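You operate a simulated robot arm through the tools that you are given. There is no shell and no other tool. Be economical: measure what you need, move in short steps, check, and stop when the job is done.

The job below is to be done with a simulated two-armed robot. You get a single attempt, and the scene is never put back.

## Task
Put the white brush head on the radiator shelf top. Put the small red brush on the open cabinet top away on the top of the low stand. Take the scrub brush that says "U" from the open cabinet top and put it on the wide white table middle. Open the left sink drawer, take the folded green cloth from the inside of the left sink drawer and put it on the left end of the sink counter, then shut the drawer. Close the right sink drawer. Put the amber water glass on top of the green dessert glass. Shut the drawer marked pads. Take the alder carton and put it on the bare right end of the old bench. Do these in any order. Set down upright: small red brush, amber water glass, alder carton.

Only the result counts: the job must be done as asked and must still hold three seconds after the hand-in. Knocking over, shifting, dropping, spilling or breaking anything else fails it. Flat cloth is picked up by pressing the open fingertips on it (5 to 10 N) and closing them slowly along it; thin cloth reads only 2 to 8 mm in the jaws.

## Robot
Two 7-joint arms with two-finger grippers on one trunk, on a base that drives. Base frame: it is fixed to the floor where the robot stands at the start and does not move with it; the origin is under the middle of the robot, x ahead of it, y to its left, z up. Readings come in mm, degrees, newtons and seconds.
The left shoulder is at the start at [70, 139, 1230], the right one opposite. Places, roughly: alder carton [-3500, -1500, 250]; amber water glass (8x7x10 cm) [-1300, -1400, 800]; bare right end of the old bench (31x23 cm) [-2700, 340, 780]; drawer marked pads [-3500, -1300, 600]; folded green cloth (12x7x4 cm) [200, -1500, 500]; green dessert glass (9x9x9 cm) [800, -400, 900]; left end of the sink counter (32x19 cm) [860, -1520, 780]; left sink drawer [200, -1500, 600]; radiator shelf top (70x17 cm) [880, -900, 900]; right sink drawer [-1300, -1400, 600]; scrub brush [750, -250, 1000]; small red brush (4x7x4 cm) [700, 100, 900]; top of the low stand [-5700, 1000, 600]; white brush head (4x4x18 cm) [500, 100, 1000]; wide white table middle [-2600, 2600, 800]. Payload 3.43 kg a hand.
The tool frame of a hand sits at the grasp point between the pads (the TCP): z along the fingers, y along the line on which they close. The tips reach 30 mm beyond it. The gripper opens to 104 mm. The gripper's body begins 57 mm behind the TCP.
Orientation is that of the tool frame in the base frame, as a unit quaternion [w, x, y, z]. With the fingers straight down and closing along the base's y, the tool's x points along the base's -x, its y along +y and its z along -z.

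## Interface
- The arms move only by the tool servo_tool. It takes "left_deltas", "right_deltas" or both (then of equal length, played together; a hand with none holds still); each is a list of rows, each a list of 3 entries, a list of its own where there are three numbers: the turn, a rotation vector about the tool's x, y, z in units of 180 degrees (1.0 is 180 degrees), then the shift along the tool's x, y, z in units of 250 mm (1.0 is 250 mm), then the finger opening in mm, from 0 to 104. In form: [[[ax, ay, az], [x, y, z], grip], ...]. A call has 1 to 12 rows; each row is the pose to reach, as a shift and turn from the pose commanded when the call began, along the tool's axes at that moment. A call with a number of a shift or a turn outside -1 to 1 is refused whole. Rows are played at 5 a second. More than 50 mm and 8.6 degrees between two rows, or a gripper value outside its range, and nothing of the call is played. A pose out of reach is approached as far as the arm can. The call stops where the force on the tool passes 40 N (or 10 N more than at its start, if that is more) or the arm is blocked; 0.2 s more then pass. Each finger travels about 45 mm/s and halts on what it meets, pressing with about 38 N; the grip force reading is that of the motor and also rises with nothing between the fingers. The clock runs only during rows and for 0.2 s after the last one: add rows that repeat a pose to give the fingers time. It gives the time, the measured TCP pose, the force on the tool (base axes), the opening and the grip force at its end, in the units of the frame above (readings bear some noise), with the torque about the TCP (base axes, N m) and any sound that the robot's microphone picked up, and new pictures: "show" is both (left out), scene, wrist or none (wrist: the cameras of the hands that moved).
- Cameras (640 x 400 px; columns grow to the right, rows downward): "scene" is now at [119.9, -44.1, 1445.3]; the picture's right is [-0.51, -0.86, 0.00], its down [-0.59, 0.35, -0.72] and it looks along [0.62, -0.37, -0.69] (base axes); focal length 254 px, centre (320, 200). "left" rides on the left gripper at [67, -17, -90] in its tool frame; the picture's right is [0.25, 0.97, 0.00], its down [-0.73, 0.19, -0.66] and it looks along [-0.64, 0.17, 0.75] (tool axes); focal length 218 px, centre (320, 200). "right" rides on the right gripper at [67, 18, -90] in its tool frame; the picture's right is [-0.25, 0.97, 0.00], its down [-0.73, -0.19, -0.66] and it looks along [-0.64, -0.17, 0.75] (tool axes); focal length 218 px, centre (320, 200). There is no depth. A picture from a camera that has moved, and an enlarged one, comes with that camera's place and axes in the base frame and with its lens.
- move_column(by): slides the trunk up (or, below 0, down) by that many mm; the arms and the scene camera ride with it, the base frame stays. It gives what a move gives, with no picture.
- steer(legs): drives the robot by 1 to 6 legs, each [ahead, left, turn to the left] in mm, mm and degrees, along the robot's own axes; the way and the turn of a leg run together, so that a leg with both is an arc; at most 1500 mm and 180 degrees a leg. The arms and the cameras ride along, it lands a little off, and it stops where it bumps. It gives what a move gives, and a new picture of the scene camera.
- turn_head(pan, tilt): turns the head with the scene camera to pan (to the left, within 86 degrees either way) and tilt (down, from -29 to 69), counted from straight ahead of the robot. It gives what a move gives, and a new picture of the scene camera.
- close_up(camera, box): a new picture of the part [left, top, right, bottom] of that camera's present view, enlarged. The clock stands still meanwhile.
- finish_job(): hands the job in; it is judged then, once.

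Work in short steps. Places have to be worked out from the pictures, the camera data and where the tool is seen: move nearer, look again, correct. Check each grasp and each placing, and mend what went wrong. You have 483 turns and 360 pictures in all, those below and enlarged ones among them. Open the grippers and draw the arms clear of the work before you hand the job in, unless the task says otherwise; then end with one line.

The tools are called after "Call:" by a JSON object that holds its "method" and its "body". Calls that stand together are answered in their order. servo_tool: Moves the arms, as the interface text tells. Its arguments: {"type":"object","properties":{"left_deltas":{"type":"array","items":{"type":"array"}},"right_deltas":{"type":"array","items":{"type":"array"}},"show":{"type":"string","enum":["both","scene","wrist","none"]}},"required":[]} The other tools are called the same way: move_column (by) slides the trunk up or down; steer (legs) drives the base; turn_head (pan, tilt) turns the head that bears the scene camera; close_up (camera, box) takes an enlarged picture of a part of a camera's view; finish_job () hands the job in.

At the start:

```text
t: 0.0
left_tool_pos: [511.9, 28.0, 1258.8]
left_tool_rot: [0.001, 0.0, 1.0, -0.001]
left_contact_force: [-0.3, -0.1, -0.6]
left_moment: [0.01, 0.01, -0.01]
left_finger_gap: 103.7
left_finger_force: 0.1
right_tool_pos: [393.8, -455.8, 1211.1]
right_tool_rot: [0.0, 0.0, 1.0, -0.001]
right_contact_force: [-0.4, 0.4, 0.7]
right_moment: [0.0, -0.01, 0.0]
right_finger_gap: 104.0
right_finger_force: 0.1
trunk travel left (down, up): [-725.0, 215.0]
robot x, y, heading: [0.5, -0.5, -0.0]
head pan, tilt: [-30.7, 43.6]
```

scene: 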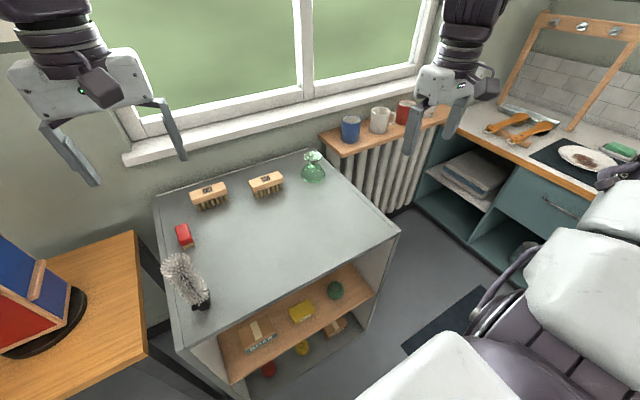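
right: 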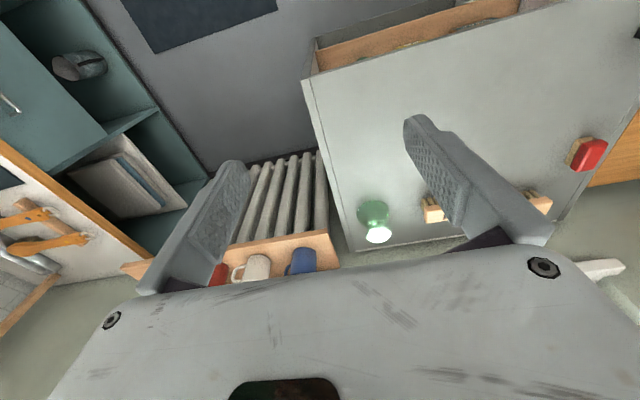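
left: 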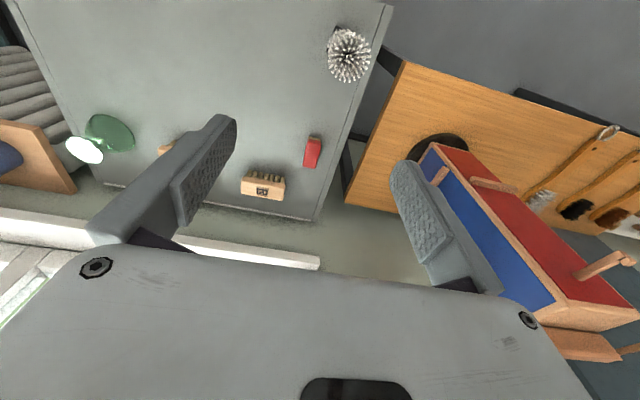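

I start with a close look at the cabinet top, to read the letters on the scrub brushes.

Call:
{"method": "close_up", "body": {"camera": "scene", "box": [140, 140, 340, 265]}}

Call:
{"method": "close_up", "body": {"camera": "scene", "box": [320, 80, 480, 180]}}

Call:
{"method": "turn_head", "body": {"pan": -80, "tilt": 40}}

```text
3.20 times, centred on (240, 202) of scene
camera zoom: at [119.9, -44.1, 1445.3], right [-0.51, -0.86, 0.0], down [-0.59, 0.35, -0.72], along [0.62, -0.37, -0.69], focal length 812 px, centre (576, 192)
```

zoom: 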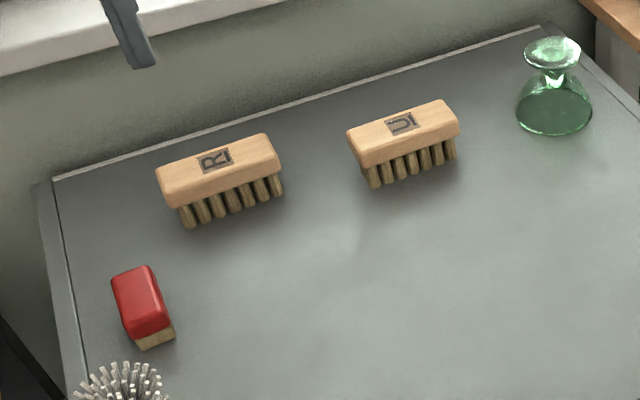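

```text
4.00 times, centred on (400, 130) of scene
camera zoom: at [119.9, -44.1, 1445.3], right [-0.51, -0.86, 0.0], down [-0.59, 0.35, -0.72], along [0.62, -0.37, -0.69], focal length 1015 px, centre (0, 480)
```

zoom: 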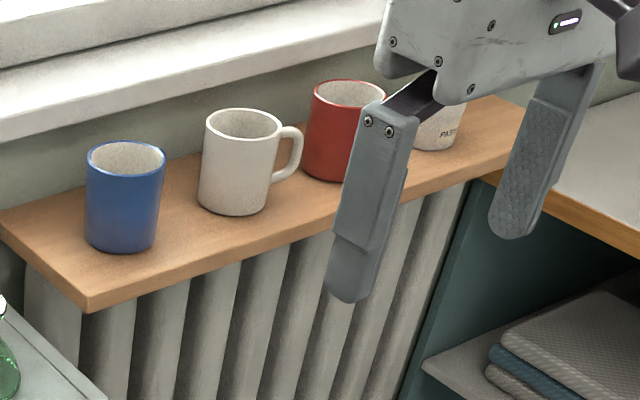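

```text
t: 1.2
left_tool_pos: [511.5, 27.7, 1258.1]
left_tool_rot: [0.001, 0.0, 1.0, 0.0]
left_contact_force: [0.5, 0.0, -0.6]
left_moment: [0.0, 0.02, -0.01]
left_finger_gap: 104.1
left_finger_force: 0.0
right_tool_pos: [393.2, -456.0, 1211.1]
right_tool_rot: [0.0, 0.0, 1.0, 0.0]
right_contact_force: [0.6, 0.0, -0.6]
right_moment: [-0.03, 0.0, 0.0]
right_finger_gap: 103.9
right_finger_force: 0.1
trunk travel left (down, up): [-725.0, 215.0]
robot x, y, heading: [1.9, -2.1, -0.0]
head pan, tilt: [-80.0, 40.0]
camera scene: at [63.9, -85.7, 1450.5], right [-0.98, -0.17, 0.0], down [-0.11, 0.63, -0.77], along [0.13, -0.75, -0.64], focal length 254 px, centre (320, 200)
```

scene: 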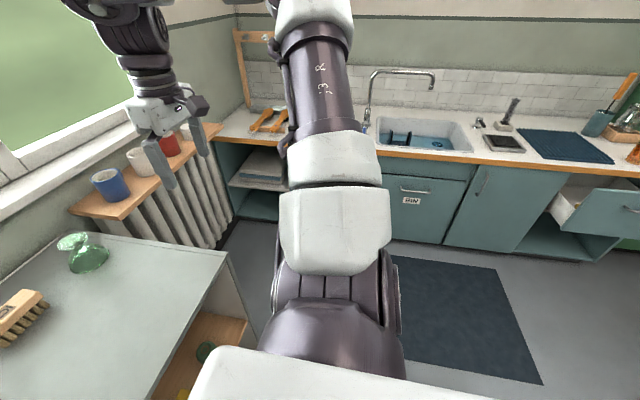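

Brush "U" is the right-hand one, and the white brush head stands at about (484, 57). I bring the left hand over it while the head looks that way.

Call:
{"method": "servo_tool", "body": {"left_deltas": [[[0, 0, 0], [0.06, 0.06, 0.1], 104], [[0, 0, 0], [0.11, 0.116, 0.28], 104], [[0, 0, 0], [0.11, 0.116, 0.45], 104], [[0, 0, 0], [0.11, 0.116, 0.56], 104], [[0, 0, 0], [0.11, 0.116, 0.56], 104]], "show": "wrist"}}

Call:
{"method": "turn_head", "body": {"pan": 0, "tilt": 45}}

```text
t: 2.4
left_tool_pos: [482.9, 57.6, 1117.2]
left_tool_rot: [0.001, 0.0, 1.0, -0.002]
left_contact_force: [0.6, 0.1, 0.8]
left_moment: [0.0, 0.01, 0.01]
left_finger_gap: 104.1
left_finger_force: 0.1
right_tool_pos: [392.5, -456.1, 1211.3]
right_tool_rot: [0.001, 0.0, 1.0, -0.001]
right_contact_force: [0.2, 0.2, 0.5]
right_moment: [-0.02, -0.01, 0.03]
right_finger_gap: 104.0
right_finger_force: 0.1
trunk travel left (down, up): [-725.0, 215.0]
robot x, y, heading: [-1.1, -2.7, 0.1]
head pan, tilt: [-80.0, 40.0]
camera left: at [416.0, 39.9, 1208.7], right [-0.25, 0.97, 0.0], down [0.73, 0.19, 0.66], along [0.64, 0.16, -0.75], focal length 218 px, centre (320, 200)
```

left: 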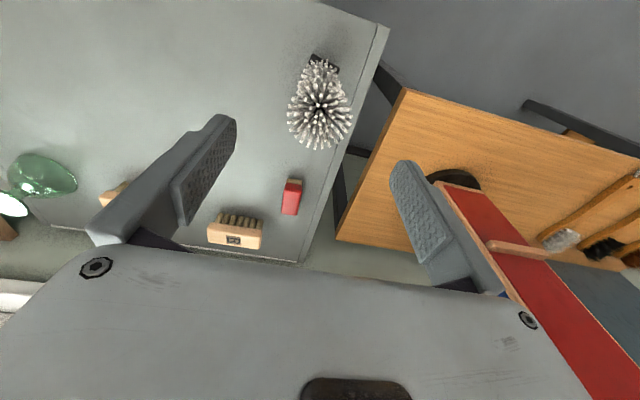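

```text
t: 3.9
left_tool_pos: [484.7, 57.1, 1117.8]
left_tool_rot: [0.001, 0.0, 1.0, -0.001]
left_contact_force: [0.1, -0.1, -0.2]
left_moment: [0.02, -0.04, 0.01]
left_finger_gap: 104.1
left_finger_force: 0.2
right_tool_pos: [393.3, -456.1, 1211.8]
right_tool_rot: [0.0, 0.0, 1.0, 0.0]
right_contact_force: [-0.3, 0.0, -0.4]
right_moment: [0.0, 0.02, 0.03]
right_finger_gap: 104.1
right_finger_force: 0.0
trunk travel left (down, up): [-725.0, 215.0]
robot x, y, heading: [-1.4, -1.3, 0.3]
head pan, tilt: [0.0, 45.0]
camera scene: at [130.4, -2.0, 1443.3], right [0.0, -1.0, 0.0], down [-0.71, 0.0, -0.71], along [0.71, 0.0, -0.71], focal length 254 px, centre (320, 200)
```

scene: 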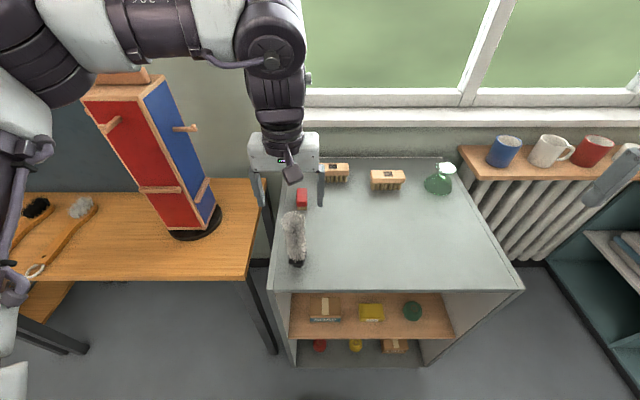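

The brush stands at about (473, 53). I lower the open fingers around its top half and close.

Call:
{"method": "servo_tool", "body": {"left_deltas": [[[0, 0, 0], [0.044, -0.016, 0.1], 104], [[0, 0, 0], [0.044, -0.016, 0.28], 104], [[0, 0, 0], [0.044, -0.016, 0.46], 104], [[0, 0, 0], [0.044, -0.016, 0.46], 80], [[0, 0, 0], [0.044, -0.016, 0.46], 60], [[0, 0, 0], [0.044, -0.016, 0.46], 40], [[0, 0, 0], [0.044, -0.016, 0.46], 25], [[0, 0, 0], [0.044, -0.016, 0.46], 25], [[0, 0, 0], [0.044, -0.016, 0.46], 25]], "show": "both"}}

```text
t: 5.9
left_tool_pos: [489.6, 66.0, 1009.3]
left_tool_rot: [0.0, 0.002, 1.0, -0.001]
left_contact_force: [-0.6, 0.6, -0.2]
left_moment: [-0.01, -0.02, 0.0]
left_finger_gap: 33.6
left_finger_force: 38.3
left hand out of reach, approached as far as the arm can: row 1, 2, 3, 4, 5, 6, 7, 8, 9
right_tool_pos: [392.4, -455.7, 1211.4]
right_tool_rot: [0.0, 0.0, 1.0, 0.0]
right_contact_force: [-0.9, 0.1, 1.4]
right_moment: [0.01, 0.01, 0.01]
right_finger_gap: 103.7
right_finger_force: 0.1
trunk travel left (down, up): [-725.0, 215.0]
robot x, y, heading: [-1.2, 0.0, -0.2]
head pan, tilt: [0.0, 45.0]
camera scene: at [130.6, -1.9, 1443.2], right [0.0, -1.0, 0.0], down [-0.71, 0.0, -0.71], along [0.71, 0.0, -0.71], focal length 254 px, centre (320, 200)
camera left: at [422.4, 48.4, 1099.9], right [-0.25, 0.97, 0.0], down [0.73, 0.19, 0.66], along [0.64, 0.16, -0.75], focal length 218 px, centre (320, 200)
```

scene: 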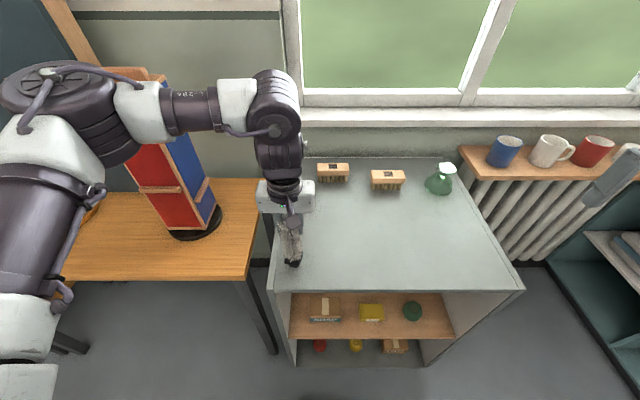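
left: 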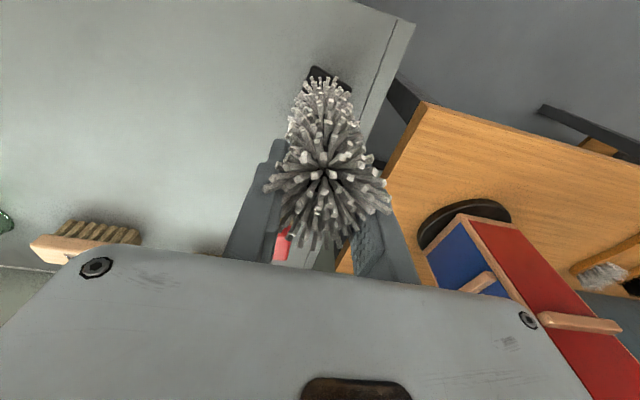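

The fingers closed at 34 mm with full force. I lift a little to check that the brush comes along.

Call:
{"method": "servo_tool", "body": {"left_deltas": [[[0, 0, 0], [0, 0, -0.15], 25], [[0, 0, 0], [0, 0, -0.3], 25], [[0, 0, 0], [0, 0, -0.5], 25], [[0, 0, 0], [0, 0, -0.6], 25], [[0, 0, 0], [0, 0, -0.6], 25]], "show": "both"}}

```text
t: 7.1
left_tool_pos: [490.2, 66.2, 1159.9]
left_tool_rot: [0.001, 0.0, 1.0, 0.0]
left_contact_force: [-0.8, 1.1, -1.0]
left_moment: [0.02, 0.02, 0.05]
left_finger_gap: 34.0
left_finger_force: 38.0
right_tool_pos: [394.8, -455.6, 1210.3]
right_tool_rot: [0.0, 0.0, 1.0, 0.0]
right_contact_force: [0.0, 0.2, 0.8]
right_moment: [-0.01, 0.02, -0.02]
right_finger_gap: 104.1
right_finger_force: 0.0
trunk travel left (down, up): [-725.0, 215.0]
robot x, y, heading: [-0.5, 0.0, -0.0]
head pan, tilt: [0.0, 45.0]
camera scene: at [131.2, -1.6, 1443.2], right [0.0, -1.0, 0.0], down [-0.71, 0.0, -0.71], along [0.71, 0.0, -0.71], focal length 254 px, centre (320, 200)
camera left: at [422.8, 48.5, 1250.7], right [-0.25, 0.97, 0.0], down [0.73, 0.19, 0.66], along [0.64, 0.16, -0.75], focal length 218 px, centre (320, 200)
```

scene: 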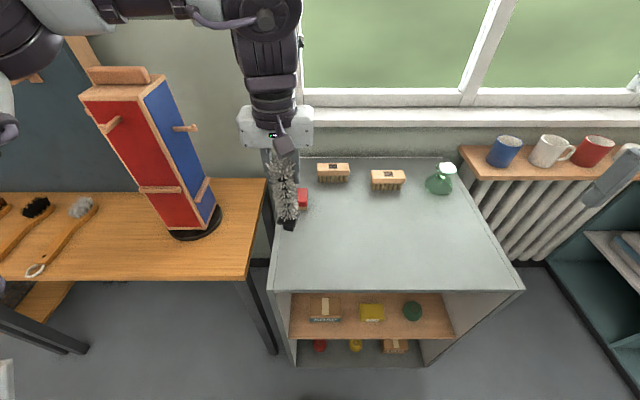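
left: 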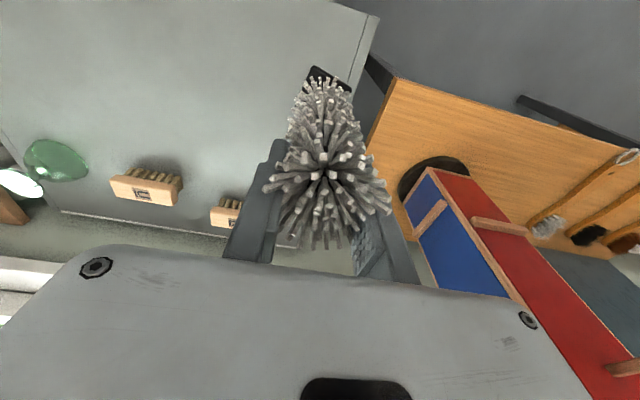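

The brush is held upright, its centre about 17 mm toward the robot from the TCP. I drive to the right with it and look at the radiator shelf.

Call:
{"method": "steer", "body": {"legs": [[-60, -700, 0]]}}

Call:
{"method": "turn_head", "body": {"pan": -25, "tilt": 30}}

```text
t: 10.9
left_tool_pos: [426.9, -629.8, 1160.0]
left_tool_rot: [0.001, 0.004, 1.0, -0.002]
left_contact_force: [-0.4, 0.0, -1.0]
left_moment: [-0.04, -0.03, -0.01]
left_finger_gap: 33.8
left_finger_force: 37.8
right_tool_pos: [329.0, -1150.7, 1212.0]
right_tool_rot: [0.0, 0.003, 1.0, 0.0]
right_contact_force: [0.5, 0.2, 0.0]
right_moment: [0.0, -0.02, -0.01]
right_finger_gap: 104.1
right_finger_force: 0.0
trunk travel left (down, up): [-725.0, 215.0]
robot x, y, heading: [-62.6, -693.5, -0.2]
head pan, tilt: [0.0, 45.0]
camera scene: at [68.0, -695.2, 1443.3], right [-0.01, -1.0, 0.0], down [-0.71, 0.0, -0.71], along [0.71, -0.01, -0.71], focal length 254 px, centre (320, 200)
```

scene: 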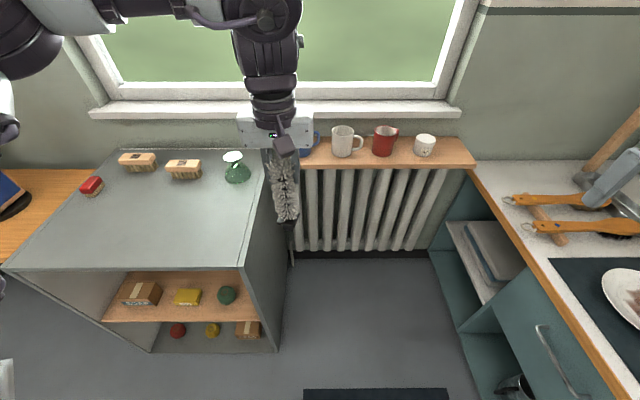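

```text
t: 11.8
left_tool_pos: [427.4, -630.3, 1159.9]
left_tool_rot: [0.0, 0.003, 1.0, -0.001]
left_contact_force: [0.0, 0.1, -0.4]
left_moment: [-0.02, -0.04, 0.0]
left_finger_gap: 33.8
left_finger_force: 37.6
right_tool_pos: [327.9, -1151.8, 1211.2]
right_tool_rot: [0.0, 0.003, 1.0, 0.0]
right_contact_force: [-0.6, -1.0, 0.3]
right_moment: [0.01, -0.04, -0.01]
right_finger_gap: 103.9
right_finger_force: 0.1
trunk travel left (down, up): [-725.0, 215.0]
robot x, y, heading: [-65.6, -693.2, -0.1]
head pan, tilt: [-25.0, 30.0]
camera scene: at [68.4, -734.4, 1465.8], right [-0.43, -0.9, 0.0], down [-0.45, 0.21, -0.87], along [0.78, -0.37, -0.5], focal length 254 px, centre (320, 200)
```

scene: 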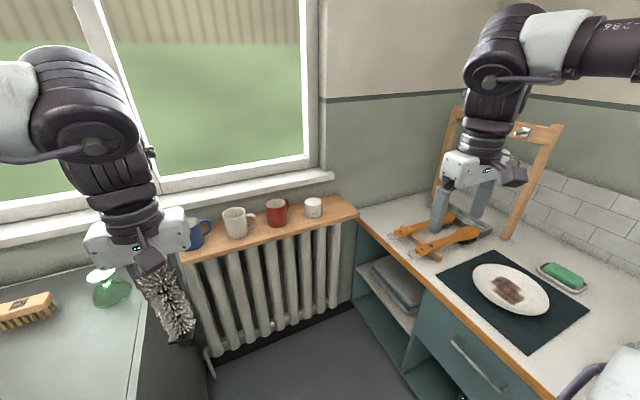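

The free end of the shelf lies right of the last small mug, about (875, -1195). I draw the right hand inward to slim the robot before turning.

Call:
{"method": "servo_tool", "body": {"right_deltas": [[[0, 0, 0], [0, 0.2, -0.1], 104], [[0, 0, 0], [0, 0.4, -0.2], 104], [[0, 0, 0], [0, 0.6, -0.2], 104], [[0, 0, 0], [0, 0.8, -0.2], 104], [[0, 0, 0], [0, 0.9, -0.2], 104]], "show": "none"}}

Call:
{"method": "steer", "body": {"legs": [[0, 0, -45]]}}

```text
refused: row 1 steps farther than a row can; nothing moved
```

```text
t: 14.2
left_tool_pos: [331.7, -992.1, 1159.8]
left_tool_rot: [-0.001, 0.381, 0.925, -0.002]
left_contact_force: [0.3, -0.2, 0.5]
left_moment: [-0.05, 0.0, -0.02]
left_finger_gap: 33.8
left_finger_force: 37.4
right_tool_pos: [-104.0, -1294.5, 1211.5]
right_tool_rot: [0.0, 0.381, 0.924, 0.001]
right_contact_force: [-0.7, -0.1, -1.0]
right_moment: [0.02, 0.0, 0.01]
right_finger_gap: 103.9
right_finger_force: 0.0
trunk travel left (down, up): [-725.0, 215.0]
robot x, y, heading: [-65.3, -693.1, -44.8]
head pan, tilt: [-25.0, 30.0]
camera scene: at [3.4, -815.5, 1465.9], right [-0.94, -0.34, 0.0], down [-0.17, 0.47, -0.87], along [0.3, -0.81, -0.5], focal length 254 px, centre (320, 200)
```

scene: 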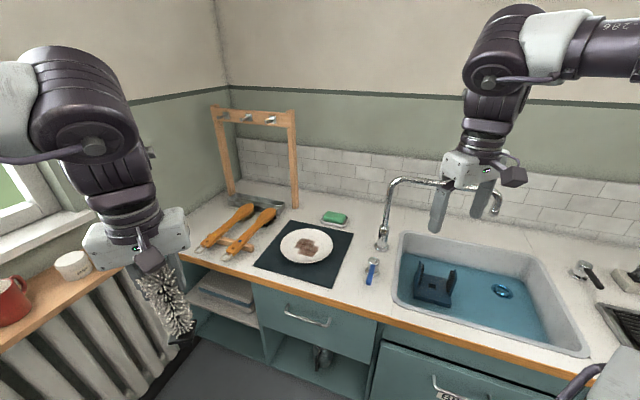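

That turn cleared the faucet. Now I draw the right hand inward in smaller rows.

Call:
{"method": "servo_tool", "body": {"right_deltas": [[[0, 0, 0], [0, 0.15, -0.1], 104], [[0, 0, 0], [0, 0.3, -0.2], 104], [[0, 0, 0], [0, 0.48, -0.2], 104], [[0, 0, 0], [0, 0.66, -0.2], 104], [[0, 0, 0], [0, 0.84, -0.2], 104]], "show": "none"}}

```text
t: 15.4
left_tool_pos: [332.6, -991.3, 1158.9]
left_tool_rot: [-0.001, 0.381, 0.925, -0.002]
left_contact_force: [0.0, -0.8, -0.5]
left_moment: [0.03, 0.01, -0.03]
left_finger_gap: 33.9
left_finger_force: 38.2
right_tool_pos: [43.2, -1143.9, 1262.0]
right_tool_rot: [-0.001, 0.381, 0.924, -0.001]
right_contact_force: [0.4, 1.2, -0.6]
right_moment: [0.02, 0.02, -0.05]
right_finger_gap: 104.1
right_finger_force: 0.0
trunk travel left (down, up): [-725.0, 215.0]
robot x, y, heading: [-61.3, -694.8, -45.0]
head pan, tilt: [-25.0, 30.0]
```

Next I drive diagonally in toward the corner between the cabinet and the sink.

Call:
{"method": "steer", "body": {"legs": [[380, 150, 0]]}}

```text
t: 18.0
left_tool_pos: [704.2, -1156.2, 1160.5]
left_tool_rot: [0.001, 0.383, 0.924, -0.001]
left_contact_force: [-0.5, 0.1, -0.9]
left_moment: [-0.02, -0.01, 0.02]
left_finger_gap: 33.7
left_finger_force: 38.1
right_tool_pos: [416.3, -1309.3, 1262.7]
right_tool_rot: [0.001, 0.383, 0.924, 0.0]
right_contact_force: [0.1, 0.1, -0.1]
right_moment: [0.05, -0.02, -0.03]
right_finger_gap: 103.9
right_finger_force: 0.1
trunk travel left (down, up): [-725.0, 215.0]
robot x, y, heading: [312.6, -856.8, -45.2]
head pan, tilt: [-25.0, 30.0]
camera scene: at [376.9, -979.5, 1466.0], right [-0.94, -0.34, 0.0], down [-0.17, 0.47, -0.87], along [0.3, -0.81, -0.5], focal length 254 px, centre (320, 200)
```

scene: 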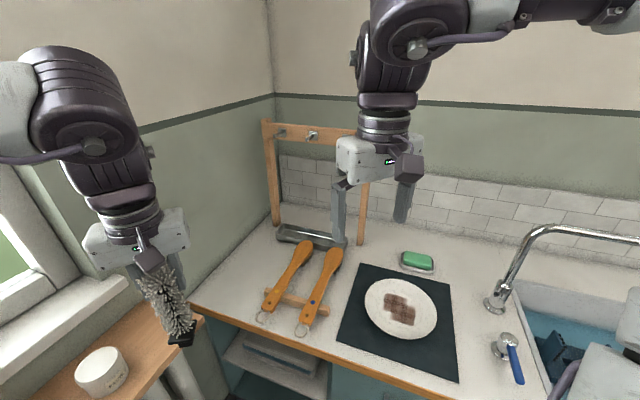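

I look at the shelf end directly.

Call:
{"method": "turn_head", "body": {"pan": 15, "tilt": 38}}

```text
t: 19.1
left_tool_pos: [705.4, -1157.4, 1160.5]
left_tool_rot: [0.001, 0.383, 0.924, -0.002]
left_contact_force: [0.7, -0.2, -1.2]
left_moment: [-0.04, -0.01, 0.03]
left_finger_gap: 33.7
left_finger_force: 38.3
right_tool_pos: [415.6, -1309.1, 1262.7]
right_tool_rot: [0.0, 0.382, 0.924, 0.001]
right_contact_force: [-0.6, 0.4, 0.5]
right_moment: [0.02, 0.02, 0.0]
right_finger_gap: 103.9
right_finger_force: 0.0
trunk travel left (down, up): [-725.0, 215.0]
robot x, y, heading: [311.7, -857.0, -44.8]
head pan, tilt: [15.0, 38.0]
camera scene: at [421.6, -938.2, 1453.6], right [-0.5, -0.87, 0.0], down [-0.53, 0.31, -0.79], along [0.68, -0.39, -0.62], focal length 254 px, centre (320, 200)
```

scene: 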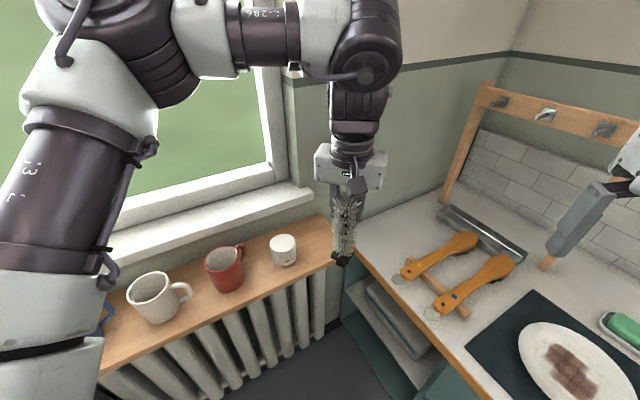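

The spot to the right of the small mug is clear. I extend the left hand to above it, keeping height, mindful of reach.

Call:
{"method": "servo_tool", "body": {"left_deltas": [[[0, 0, 0], [-0.1, 0.08, 0], 25], [[0, 0, 0], [-0.22, 0.16, 0], 25], [[0, 0, 0], [-0.34, 0.24, 0], 25], [[0, 0, 0], [-0.46, 0.32, 0], 25], [[0, 0, 0], [-0.58, 0.38, 0], 25], [[0, 0, 0], [-0.628, 0.4, 0], 25], [[0, 0, 0], [-0.628, 0.4, 0], 25]], "show": "both"}}

```text
t: 20.7
left_tool_pos: [880.6, -1191.9, 1160.2]
left_tool_rot: [0.0, 0.383, 0.924, -0.002]
left_contact_force: [-0.3, 0.4, -1.1]
left_moment: [-0.02, 0.01, 0.01]
left_finger_gap: 33.9
left_finger_force: 37.8
left hand out of reach, approached as far as the arm can: row 6, 7
right_tool_pos: [416.4, -1308.6, 1263.0]
right_tool_rot: [0.0, 0.383, 0.924, 0.001]
right_contact_force: [0.0, -0.8, 0.7]
right_moment: [0.0, 0.0, -0.02]
right_finger_gap: 104.3
right_finger_force: 0.0
trunk travel left (down, up): [-725.0, 215.0]
robot x, y, heading: [312.4, -858.5, -45.2]
head pan, tilt: [15.0, 38.0]
camera scene: at [422.4, -937.0, 1453.6], right [-0.5, -0.87, 0.0], down [-0.53, 0.31, -0.79], along [0.68, -0.39, -0.62], focal length 254 px, centre (320, 200)
camera left: at [820.5, -1156.8, 1250.8], right [0.51, 0.86, 0.0], down [0.65, -0.38, 0.66], along [0.57, -0.33, -0.75], focal length 218 px, centre (320, 200)
```

scene: 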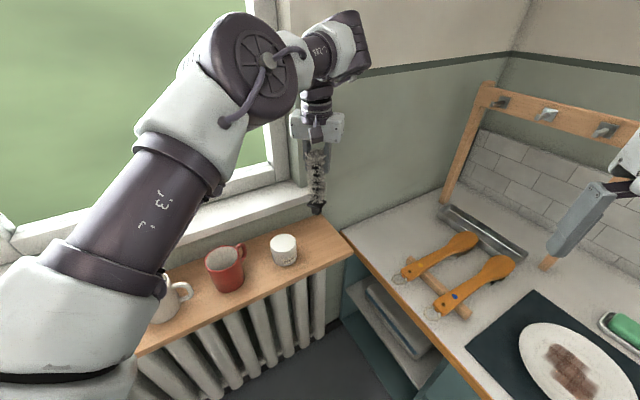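
left: 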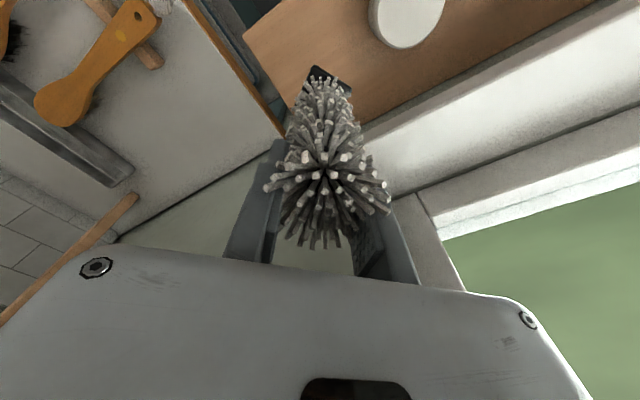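

Reach ends there, but the brush base is over the free shelf (about (866, -1183)). I lower with the column, which keeps the arm's posture.

Call:
{"method": "move_column", "body": {"by": -85}}

Call:
{"method": "close_up", "body": {"camera": "scene", "box": [200, 160, 400, 285]}}

```text
t: 21.9
left_tool_pos: [880.6, -1192.8, 1075.2]
left_tool_rot: [0.001, 0.383, 0.924, -0.002]
left_contact_force: [0.4, 0.4, -0.7]
left_moment: [0.01, 0.0, 0.01]
left_finger_gap: 33.7
left_finger_force: 37.7
right_tool_pos: [415.8, -1309.4, 1178.6]
right_tool_rot: [0.0, 0.383, 0.924, 0.0]
right_contact_force: [-0.6, 0.3, -0.9]
right_moment: [0.01, 0.04, 0.04]
right_finger_gap: 104.4
right_finger_force: 0.0
trunk travel left (down, up): [-640.0, 300.0]
robot x, y, heading: [316.3, -859.9, -44.9]
head pan, tilt: [15.0, 38.0]
```

```text
3.20 times, centred on (300, 222) of scene
camera zoom: at [422.1, -938.2, 1368.6], right [-0.5, -0.87, 0.0], down [-0.53, 0.31, -0.79], along [0.68, -0.39, -0.62], focal length 812 px, centre (384, 128)
```

zoom: 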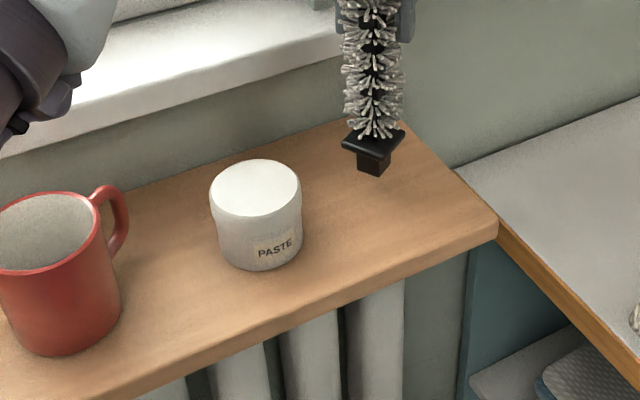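

The plug end is about 20 mm above the shelf. I lower by the arm in small steps, watching for contact.

Call:
{"method": "servo_tool", "body": {"left_deltas": [[[0, 0, 0], [0, 0, 0.02], 25], [[0, 0, 0], [0, 0, 0.04], 25], [[0, 0, 0], [0, 0, 0.05], 25], [[0, 0, 0], [0, 0, 0.06], 25]], "show": "none"}}

Call:
{"method": "close_up", "body": {"camera": "scene", "box": [240, 160, 400, 260]}}

```text
t: 22.9
left_tool_pos: [878.9, -1193.0, 1058.2]
left_tool_rot: [0.0, 0.383, 0.924, -0.001]
left_contact_force: [-0.6, -0.4, 0.3]
left_moment: [-0.02, 0.03, -0.01]
left_finger_gap: 33.6
left_finger_force: 37.7
right_tool_pos: [415.6, -1310.5, 1178.0]
right_tool_rot: [0.001, 0.382, 0.924, 0.0]
right_contact_force: [-0.2, -0.3, 0.6]
right_moment: [-0.03, 0.0, 0.0]
right_finger_gap: 104.1
right_finger_force: 0.1
trunk travel left (down, up): [-640.0, 300.0]
robot x, y, heading: [310.4, -857.4, -45.0]
head pan, tilt: [15.0, 38.0]
```

```text
4.00 times, centred on (320, 210) of scene
camera zoom: at [422.3, -938.4, 1368.5], right [-0.5, -0.87, 0.0], down [-0.53, 0.31, -0.79], along [0.68, -0.39, -0.62], focal length 1015 px, centre (320, 160)
```

zoom: 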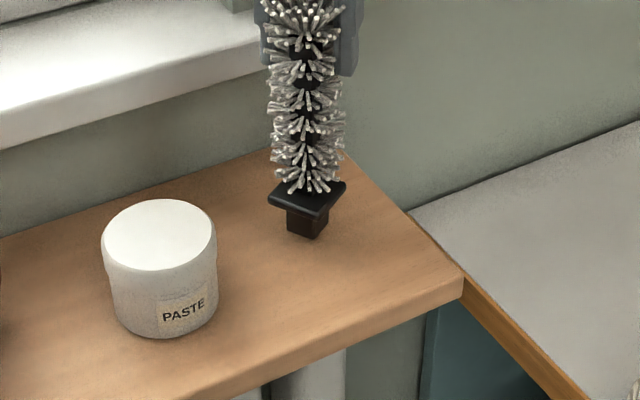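

No contact yet; I go down in 2-3 mm steps.

Call:
{"method": "servo_tool", "body": {"left_deltas": [[[0, 0, 0], [0, 0, 0.01], 25], [[0, 0, 0], [0, 0, 0.02], 25], [[0, 0, 0], [0, 0, 0.03], 25]], "show": "none"}}

```text
t: 23.7
left_tool_pos: [879.1, -1193.9, 1051.5]
left_tool_rot: [0.0, 0.383, 0.924, -0.001]
left_contact_force: [-0.5, -0.5, 0.2]
left_moment: [-0.03, -0.03, -0.03]
left_finger_gap: 33.9
left_finger_force: 38.5
right_tool_pos: [416.9, -1310.0, 1177.7]
right_tool_rot: [0.0, 0.382, 0.924, -0.001]
right_contact_force: [-1.0, -0.5, 0.6]
right_moment: [0.04, -0.03, -0.01]
right_finger_gap: 104.2
right_finger_force: 0.0
trunk travel left (down, up): [-640.0, 300.0]
robot x, y, heading: [310.8, -862.7, -45.0]
head pan, tilt: [15.0, 38.0]
```

Call:
{"method": "servo_tool", "body": {"left_deltas": [[[0, 0, 0], [0, 0, 0.01], 25], [[0, 0, 0], [0, 0, 0.018], 25], [[0, 0, 0], [0, 0, 0.026], 25]], "show": "none"}}

Call:
{"method": "close_up", "body": {"camera": "scene", "box": [270, 180, 366, 240]}}

```text
t: 24.5
left_tool_pos: [879.9, -1191.4, 1049.6]
left_tool_rot: [0.004, 0.381, 0.925, -0.002]
left_contact_force: [2.4, -1.9, 22.4]
left_moment: [0.04, -0.24, 0.0]
left_finger_gap: 33.6
left_finger_force: 38.3
right_tool_pos: [413.1, -1308.8, 1179.7]
right_tool_rot: [0.001, 0.383, 0.924, -0.001]
right_contact_force: [0.2, 0.4, -0.8]
right_moment: [0.0, 0.02, 0.01]
right_finger_gap: 104.0
right_finger_force: 0.0
trunk travel left (down, up): [-640.0, 300.0]
robot x, y, heading: [312.3, -858.1, -45.0]
head pan, tilt: [15.0, 38.0]
```

```text
6.67 times, centred on (318, 210) of scene
camera zoom: at [419.4, -936.7, 1369.2], right [-0.5, -0.87, 0.0], down [-0.53, 0.31, -0.79], along [0.68, -0.39, -0.61], focal length 1691 px, centre (333, 133)
```

zoom: 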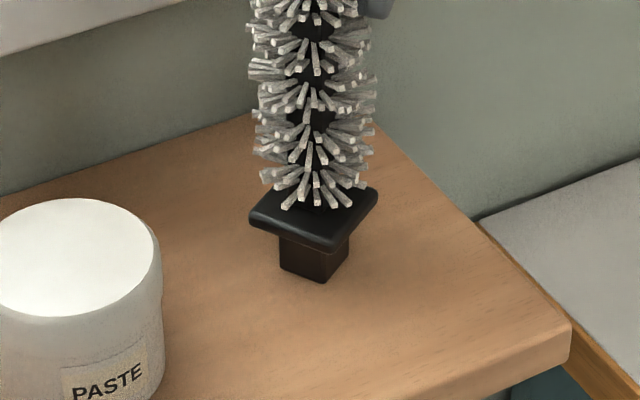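

Contact at 22 N, so it stands on the shelf. I relieve the force, open gently, and rise.

Call:
{"method": "servo_tool", "body": {"left_deltas": [[[0, 0, 0], [0, 0, -0.014], 25], [[0, 0, 0], [0, 0, -0.016], 36], [[0, 0, 0], [0, 0, -0.016], 42], [[0, 0, 0], [0, 0, -0.016], 50], [[0, 0, 0], [0, 0, -0.016], 64], [[0, 0, 0], [0, 0, -0.016], 64]], "show": "scene"}}

```text
t: 25.9
left_tool_pos: [880.4, -1192.9, 1049.5]
left_tool_rot: [0.0, 0.384, 0.923, -0.002]
left_contact_force: [-0.5, 0.9, 0.0]
left_moment: [-0.01, 0.02, -0.02]
left_finger_gap: 64.0
left_finger_force: 0.0
right_tool_pos: [415.6, -1309.7, 1177.9]
right_tool_rot: [0.0, 0.383, 0.924, -0.001]
right_contact_force: [0.1, -0.4, -0.4]
right_moment: [0.01, -0.01, 0.02]
right_finger_gap: 103.8
right_finger_force: 0.1
trunk travel left (down, up): [-640.0, 300.0]
robot x, y, heading: [313.0, -856.2, -44.8]
head pan, tilt: [15.0, 38.0]
camera scene: at [422.0, -938.3, 1368.5], right [-0.5, -0.87, 0.0], down [-0.53, 0.31, -0.79], along [0.68, -0.39, -0.62], focal length 254 px, centre (320, 200)
```

scene: 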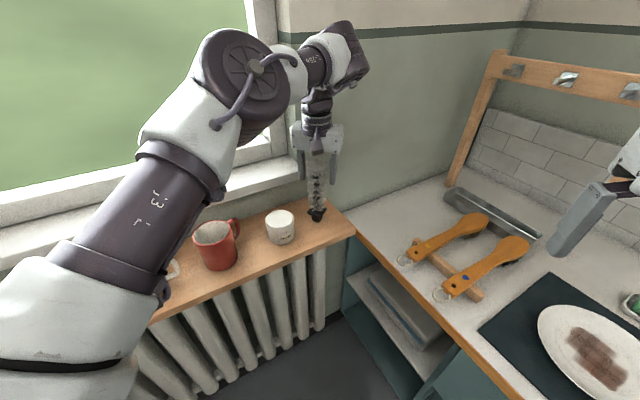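

Standing. I raise the column straight up to leave it.

Call:
{"method": "servo_tool", "body": {"left_deltas": [[[0, 0, 0], [0, 0, -0.12], 70], [[0, 0, 0], [0, 0, -0.28], 70], [[0, 0, 0], [0, 0, -0.44], 80], [[0, 0, 0], [0.1, 0, -0.6], 80], [[0, 0, 0], [0.28, 0, -0.6], 80], [[0, 0, 0], [0.44, -0.05, -0.6], 80], [[0, 0, 0], [0.6, -0.12, -0.6], 80]], "show": "scene"}}

```text
t: 27.5
left_tool_pos: [751.5, -1106.2, 1197.2]
left_tool_rot: [0.002, 0.382, 0.924, -0.002]
left_contact_force: [0.3, -0.5, -0.2]
left_moment: [0.03, -0.03, -0.01]
left_finger_gap: 79.9
left_finger_force: 0.1
left hand out of reach, approached as far as the arm can: row 1, 2, 3, 4, 5
right_tool_pos: [414.7, -1308.9, 1179.2]
right_tool_rot: [0.001, 0.383, 0.924, -0.001]
right_contact_force: [-0.2, 0.2, -0.2]
right_moment: [0.0, -0.01, -0.04]
right_finger_gap: 103.9
right_finger_force: 0.0
trunk travel left (down, up): [-640.0, 300.0]
robot x, y, heading: [313.8, -858.6, -44.9]
head pan, tilt: [15.0, 38.0]
camera scene: at [420.7, -937.0, 1368.7], right [-0.5, -0.87, 0.0], down [-0.53, 0.31, -0.79], along [0.68, -0.39, -0.61], focal length 254 px, centre (320, 200)
```

scene: 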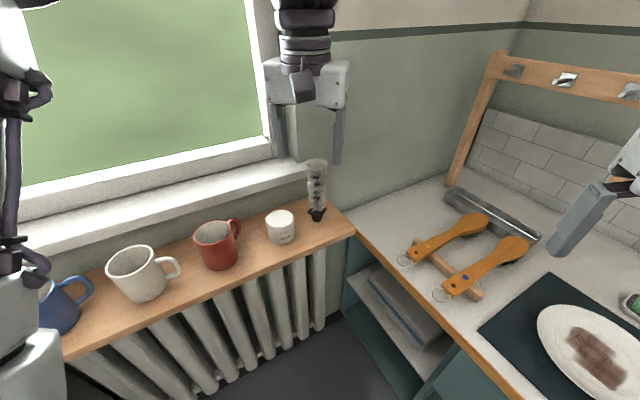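

The white brush stands on the shelf. I turn to face the sink, back off and shift right to stand opposite the left sink drawer.

Call:
{"method": "steer", "body": {"legs": [[-100, -60, -45], [-150, -150, 0]]}}

Call:
{"method": "turn_head", "body": {"pan": 0, "tilt": 45}}

```text
t: 31.2
left_tool_pos: [210.7, -1127.6, 1196.6]
left_tool_rot: [-0.001, 0.704, 0.711, -0.001]
left_contact_force: [0.7, -0.7, 0.7]
left_moment: [0.02, -0.05, 0.02]
left_finger_gap: 80.3
left_finger_force: 0.0
right_tool_pos: [-173.6, -1034.7, 1177.6]
right_tool_rot: [-0.002, 0.704, 0.711, 0.0]
right_contact_force: [0.1, -0.5, 0.2]
right_moment: [-0.04, 0.0, -0.02]
right_finger_gap: 103.9
right_finger_force: 0.0
trunk travel left (down, up): [-640.0, 300.0]
robot x, y, heading: [71.3, -643.0, -89.3]
head pan, tilt: [15.0, 38.0]
camera scene: at [92.5, -775.8, 1368.4], right [-0.96, -0.27, 0.0], down [-0.17, 0.59, -0.79], along [0.21, -0.76, -0.62], focal length 254 px, centre (320, 200)
```

scene: 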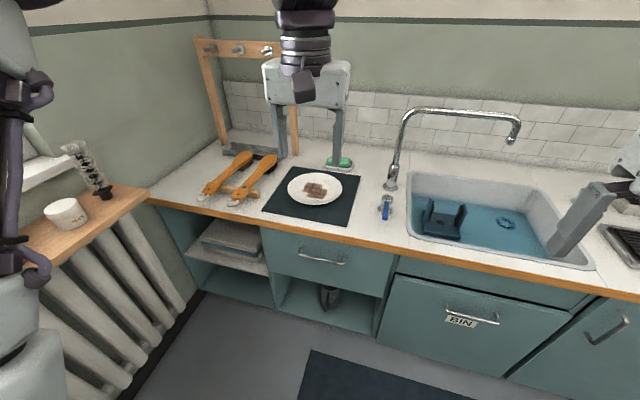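

```text
t: 31.9
left_tool_pos: [209.4, -1125.2, 1196.4]
left_tool_rot: [0.0, 0.703, 0.712, -0.001]
left_contact_force: [0.4, 0.4, -0.3]
left_moment: [-0.01, 0.0, 0.01]
left_finger_gap: 80.3
left_finger_force: 0.0
right_tool_pos: [-175.2, -1034.6, 1177.5]
right_tool_rot: [0.0, 0.704, 0.71, -0.001]
right_contact_force: [0.0, -0.2, -0.2]
right_moment: [-0.03, -0.02, 0.01]
right_finger_gap: 104.0
right_finger_force: 0.0
trunk travel left (down, up): [-640.0, 300.0]
robot x, y, heading: [68.0, -636.9, -89.4]
head pan, tilt: [0.0, 45.0]
camera scene: at [68.6, -772.4, 1358.4], right [-1.0, -0.01, 0.0], down [-0.01, 0.71, -0.71], along [0.01, -0.71, -0.71], focal length 254 px, centre (320, 200)
```

scene: 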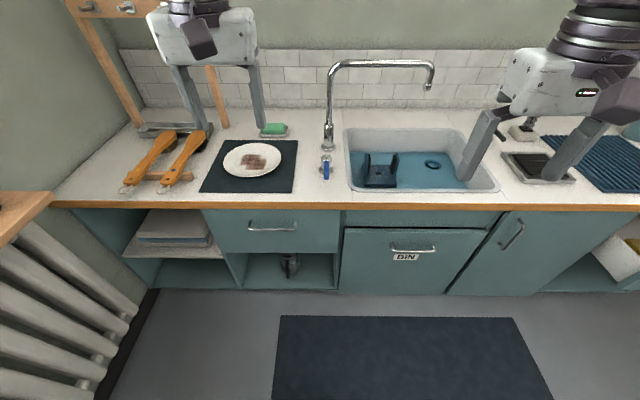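

The drawer handle is at about (221, -1250, 756). I lower the column by 300 and turn the left hand halfway to pointing forward, jaws vertical.

Call:
{"method": "move_column", "body": {"by": -300}}

Call:
{"method": "servo_tool", "body": {"left_deltas": [[[-0.027, -0.027, 0.027], [0.06, 0, 0], 80], [[-0.054, -0.054, 0.054], [0.12, 0, 0], 80], [[-0.081, -0.081, 0.081], [0.18, 0, 0], 80], [[-0.108, -0.108, 0.108], [0.24, 0, 0], 80], [[-0.135, -0.135, 0.135], [0.3, 0, 0], 80], [[-0.162, -0.162, 0.162], [0.36, 0, 0], 80], [[-0.1925, -0.1925, 0.1925], [0.42, 0, 0], 80], [[-0.1925, -0.1925, 0.1925], [0.42, 0, 0], 80]], "show": "scene"}}

```text
t: 34.9
left_tool_pos: [208.8, -1126.0, 895.4]
left_tool_rot: [-0.001, 0.704, 0.711, -0.001]
left_contact_force: [-0.1, 0.3, 0.3]
left_moment: [-0.01, -0.04, 0.05]
left_finger_gap: 80.2
left_finger_force: 0.1
right_tool_pos: [-174.2, -1033.2, 878.2]
right_tool_rot: [0.0, 0.704, 0.71, 0.0]
right_contact_force: [0.1, -0.2, -0.6]
right_moment: [0.0, -0.01, -0.02]
right_finger_gap: 104.2
right_finger_force: 0.0
trunk travel left (down, up): [-340.0, 600.0]
robot x, y, heading: [71.8, -636.6, -89.8]
head pan, tilt: [0.0, 45.0]
```

```text
refused: row 7 steps farther than a row can; nothing moved
```

The last row's turn was too big; I repeat with even rows.

Call:
{"method": "servo_tool", "body": {"left_deltas": [[[-0.027, -0.027, 0.027], [0.06, 0, 0], 80], [[-0.054, -0.054, 0.054], [0.12, 0, 0], 80], [[-0.081, -0.081, 0.081], [0.18, 0, 0], 80], [[-0.108, -0.108, 0.108], [0.24, 0, 0], 80], [[-0.135, -0.135, 0.135], [0.3, 0, 0], 80], [[-0.162, -0.162, 0.162], [0.36, 0, 0], 80], [[-0.178, -0.178, 0.178], [0.42, 0, 0], 80], [[-0.1925, -0.1925, 0.1925], [0.42, 0, 0], 80]], "show": "scene"}}

```text
t: 36.7
left_tool_pos: [207.7, -1020.0, 896.1]
left_tool_rot: [0.408, 0.815, 0.412, 0.001]
left_contact_force: [1.0, 0.6, -0.8]
left_moment: [0.01, -0.02, 0.01]
left_finger_gap: 80.1
left_finger_force: 0.0
right_tool_pos: [-174.5, -1034.9, 877.5]
right_tool_rot: [0.0, 0.704, 0.711, 0.0]
right_contact_force: [0.4, 0.5, 0.3]
right_moment: [0.01, 0.0, -0.03]
right_finger_gap: 104.2
right_finger_force: 0.1
trunk travel left (down, up): [-340.0, 600.0]
robot x, y, heading: [66.7, -641.3, -89.7]
head pan, tilt: [0.0, 45.0]
camera scene: at [68.9, -773.0, 1058.3], right [-1.0, -0.01, 0.0], down [-0.01, 0.71, -0.71], along [0.01, -0.71, -0.71], focal length 254 px, centre (320, 200)
```

scene: 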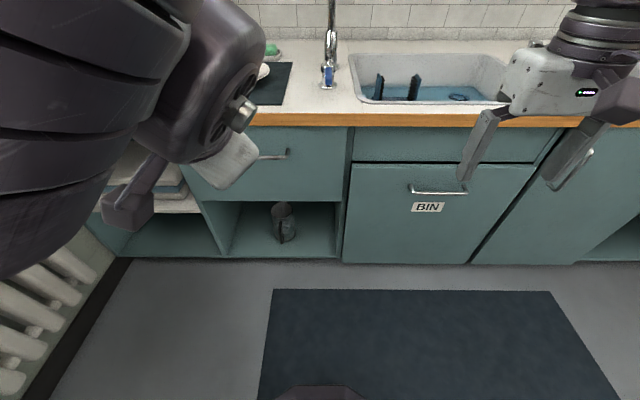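

Half-turn fine. I do the second half of the turn.

Call:
{"method": "servo_tool", "body": {"left_deltas": [[[-0.027, -0.027, 0.027], [0, 0, 0], 80], [[-0.054, -0.054, 0.054], [0, 0, 0], 80], [[-0.081, -0.081, 0.081], [0, 0, 0], 80], [[-0.108, -0.108, 0.108], [0, 0, 0], 80], [[-0.135, -0.135, 0.135], [0, 0, 0], 80], [[-0.162, -0.162, 0.162], [0, 0, 0], 80], [[-0.178, -0.178, 0.178], [0, 0, 0], 80], [[-0.1925, -0.1925, 0.1925], [0, 0, 0], 80]], "show": "both"}}

```text
t: 38.5
left_tool_pos: [113.7, -1105.4, 935.1]
left_tool_rot: [0.703, 0.711, 0.01, 0.004]
left_contact_force: [-1.0, 0.4, 0.5]
left_moment: [0.01, -0.04, 0.03]
left_finger_gap: 80.1
left_finger_force: 0.0
left hand out of reach, approached as far as the arm can: row 2, 3, 4, 5, 6, 7, 8
right_tool_pos: [-173.5, -1034.9, 877.0]
right_tool_rot: [0.0, 0.704, 0.71, 0.001]
right_contact_force: [-0.2, -0.2, -0.6]
right_moment: [0.02, -0.03, 0.01]
right_finger_gap: 104.0
right_finger_force: 0.1
trunk travel left (down, up): [-340.0, 600.0]
robot x, y, heading: [67.5, -637.8, -89.2]
head pan, tilt: [0.0, 45.0]
camera scene: at [31.0, -763.0, 1055.7], right [-0.89, 0.46, 0.0], down [0.34, 0.65, -0.68], along [-0.32, -0.61, -0.73], focal length 254 px, centre (320, 200)
camera left: at [178.1, -1015.4, 918.5], right [0.26, 0.0, 0.97], down [-0.74, 0.64, 0.2], along [-0.62, -0.77, 0.16], focal length 218 px, centre (320, 200)
```

scene: 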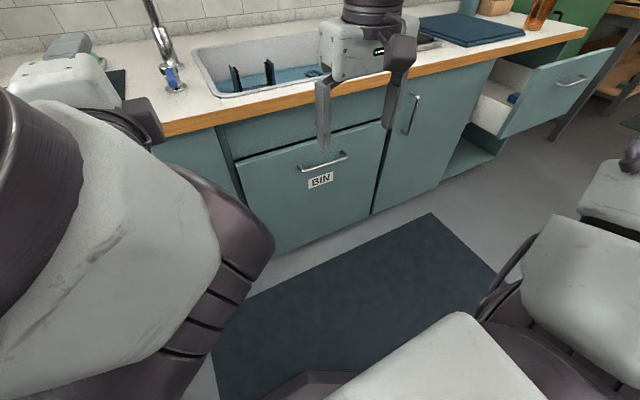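
left: 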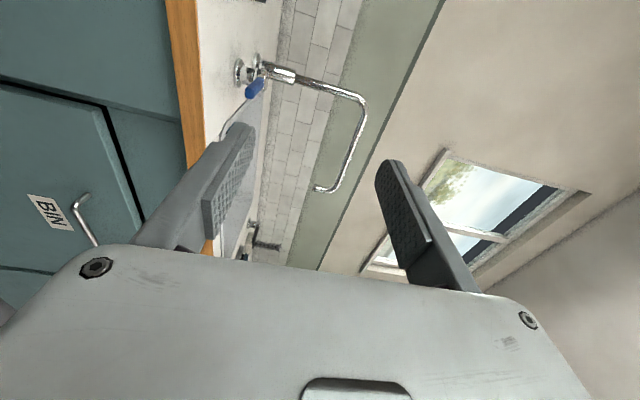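

The left arm got awkward (it even pushed the head). I turn the hand back the way it came, then try the other roll.

Call:
{"method": "servo_tool", "body": {"left_deltas": [[[0.027, 0.027, -0.027], [0, 0, 0], 80], [[0.054, 0.054, -0.054], [0, 0, 0], 80], [[0.081, 0.081, -0.081], [0, 0, 0], 80], [[0.108, 0.108, -0.108], [0, 0, 0], 80], [[0.135, 0.135, -0.135], [0, 0, 0], 80], [[0.162, 0.162, -0.162], [0, 0, 0], 80], [[0.1925, 0.1925, -0.1925], [0, 0, 0], 80]], "show": "none"}}

```text
refused: row 7 steps farther than a row can; nothing moved
```

Call:
{"method": "servo_tool", "body": {"left_deltas": [[[0.027, 0.027, -0.027], [0, 0, 0], 80], [[0.054, 0.054, -0.054], [0, 0, 0], 80], [[0.081, 0.081, -0.081], [0, 0, 0], 80], [[0.108, 0.108, -0.108], [0, 0, 0], 80], [[0.135, 0.135, -0.135], [0, 0, 0], 80], [[0.162, 0.162, -0.162], [0, 0, 0], 80], [[0.178, 0.178, -0.178], [0, 0, 0], 80], [[0.1925, 0.1925, -0.1925], [0, 0, 0], 80]], "show": "none"}}

```text
t: 40.3
left_tool_pos: [103.5, -1106.0, 939.2]
left_tool_rot: [0.407, 0.814, 0.413, 0.001]
left_contact_force: [0.4, -0.5, -0.5]
left_moment: [-0.03, -0.02, 0.02]
left_finger_gap: 79.7
left_finger_force: 0.2
right_tool_pos: [-173.7, -1033.6, 877.6]
right_tool_rot: [0.0, 0.704, 0.71, 0.0]
right_contact_force: [0.5, -0.4, 0.5]
right_moment: [0.0, 0.03, 0.03]
right_finger_gap: 104.3
right_finger_force: 0.2
trunk travel left (down, up): [-340.0, 600.0]
robot x, y, heading: [68.7, -638.4, -89.4]
head pan, tilt: [0.0, 45.0]
```

Call:
{"method": "servo_tool", "body": {"left_deltas": [[[0.027, 0.027, -0.027], [0, 0, 0], 80], [[0.054, 0.054, -0.054], [0, 0, 0], 80], [[0.081, 0.081, -0.081], [0, 0, 0], 80], [[0.108, 0.108, -0.108], [0, 0, 0], 80], [[0.135, 0.135, -0.135], [0, 0, 0], 80], [[0.162, 0.162, -0.162], [0, 0, 0], 80], [[0.178, 0.178, -0.178], [0, 0, 0], 80], [[0.1925, 0.1925, -0.1925], [0, 0, 0], 80]], "show": "scene"}}

```text
t: 42.1
left_tool_pos: [104.8, -1107.1, 938.5]
left_tool_rot: [0.0, 0.703, 0.711, -0.002]
left_contact_force: [0.6, 1.2, 0.1]
left_moment: [0.01, 0.0, 0.03]
left_finger_gap: 80.0
left_finger_force: 0.0
right_tool_pos: [-174.2, -1034.0, 876.7]
right_tool_rot: [0.0, 0.704, 0.71, 0.0]
right_contact_force: [1.0, 0.2, -0.2]
right_moment: [0.0, 0.03, -0.01]
right_finger_gap: 103.9
right_finger_force: 0.1
trunk travel left (down, up): [-340.0, 600.0]
robot x, y, heading: [69.1, -640.5, -89.5]
head pan, tilt: [0.0, 45.0]
camera scene: at [69.3, -773.2, 1058.2], right [-1.0, -0.01, 0.0], down [-0.01, 0.71, -0.71], along [0.01, -0.71, -0.71], focal length 254 px, centre (320, 200)
```

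scene: 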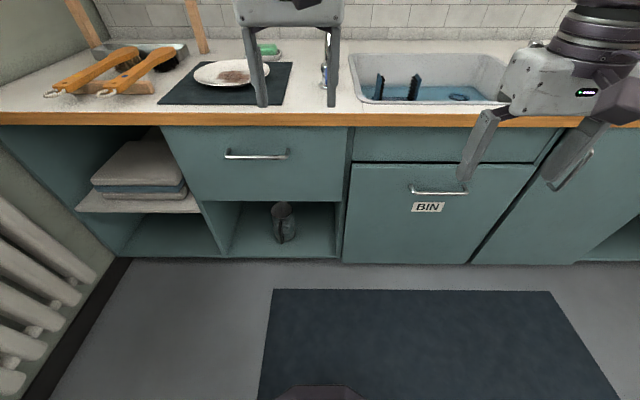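

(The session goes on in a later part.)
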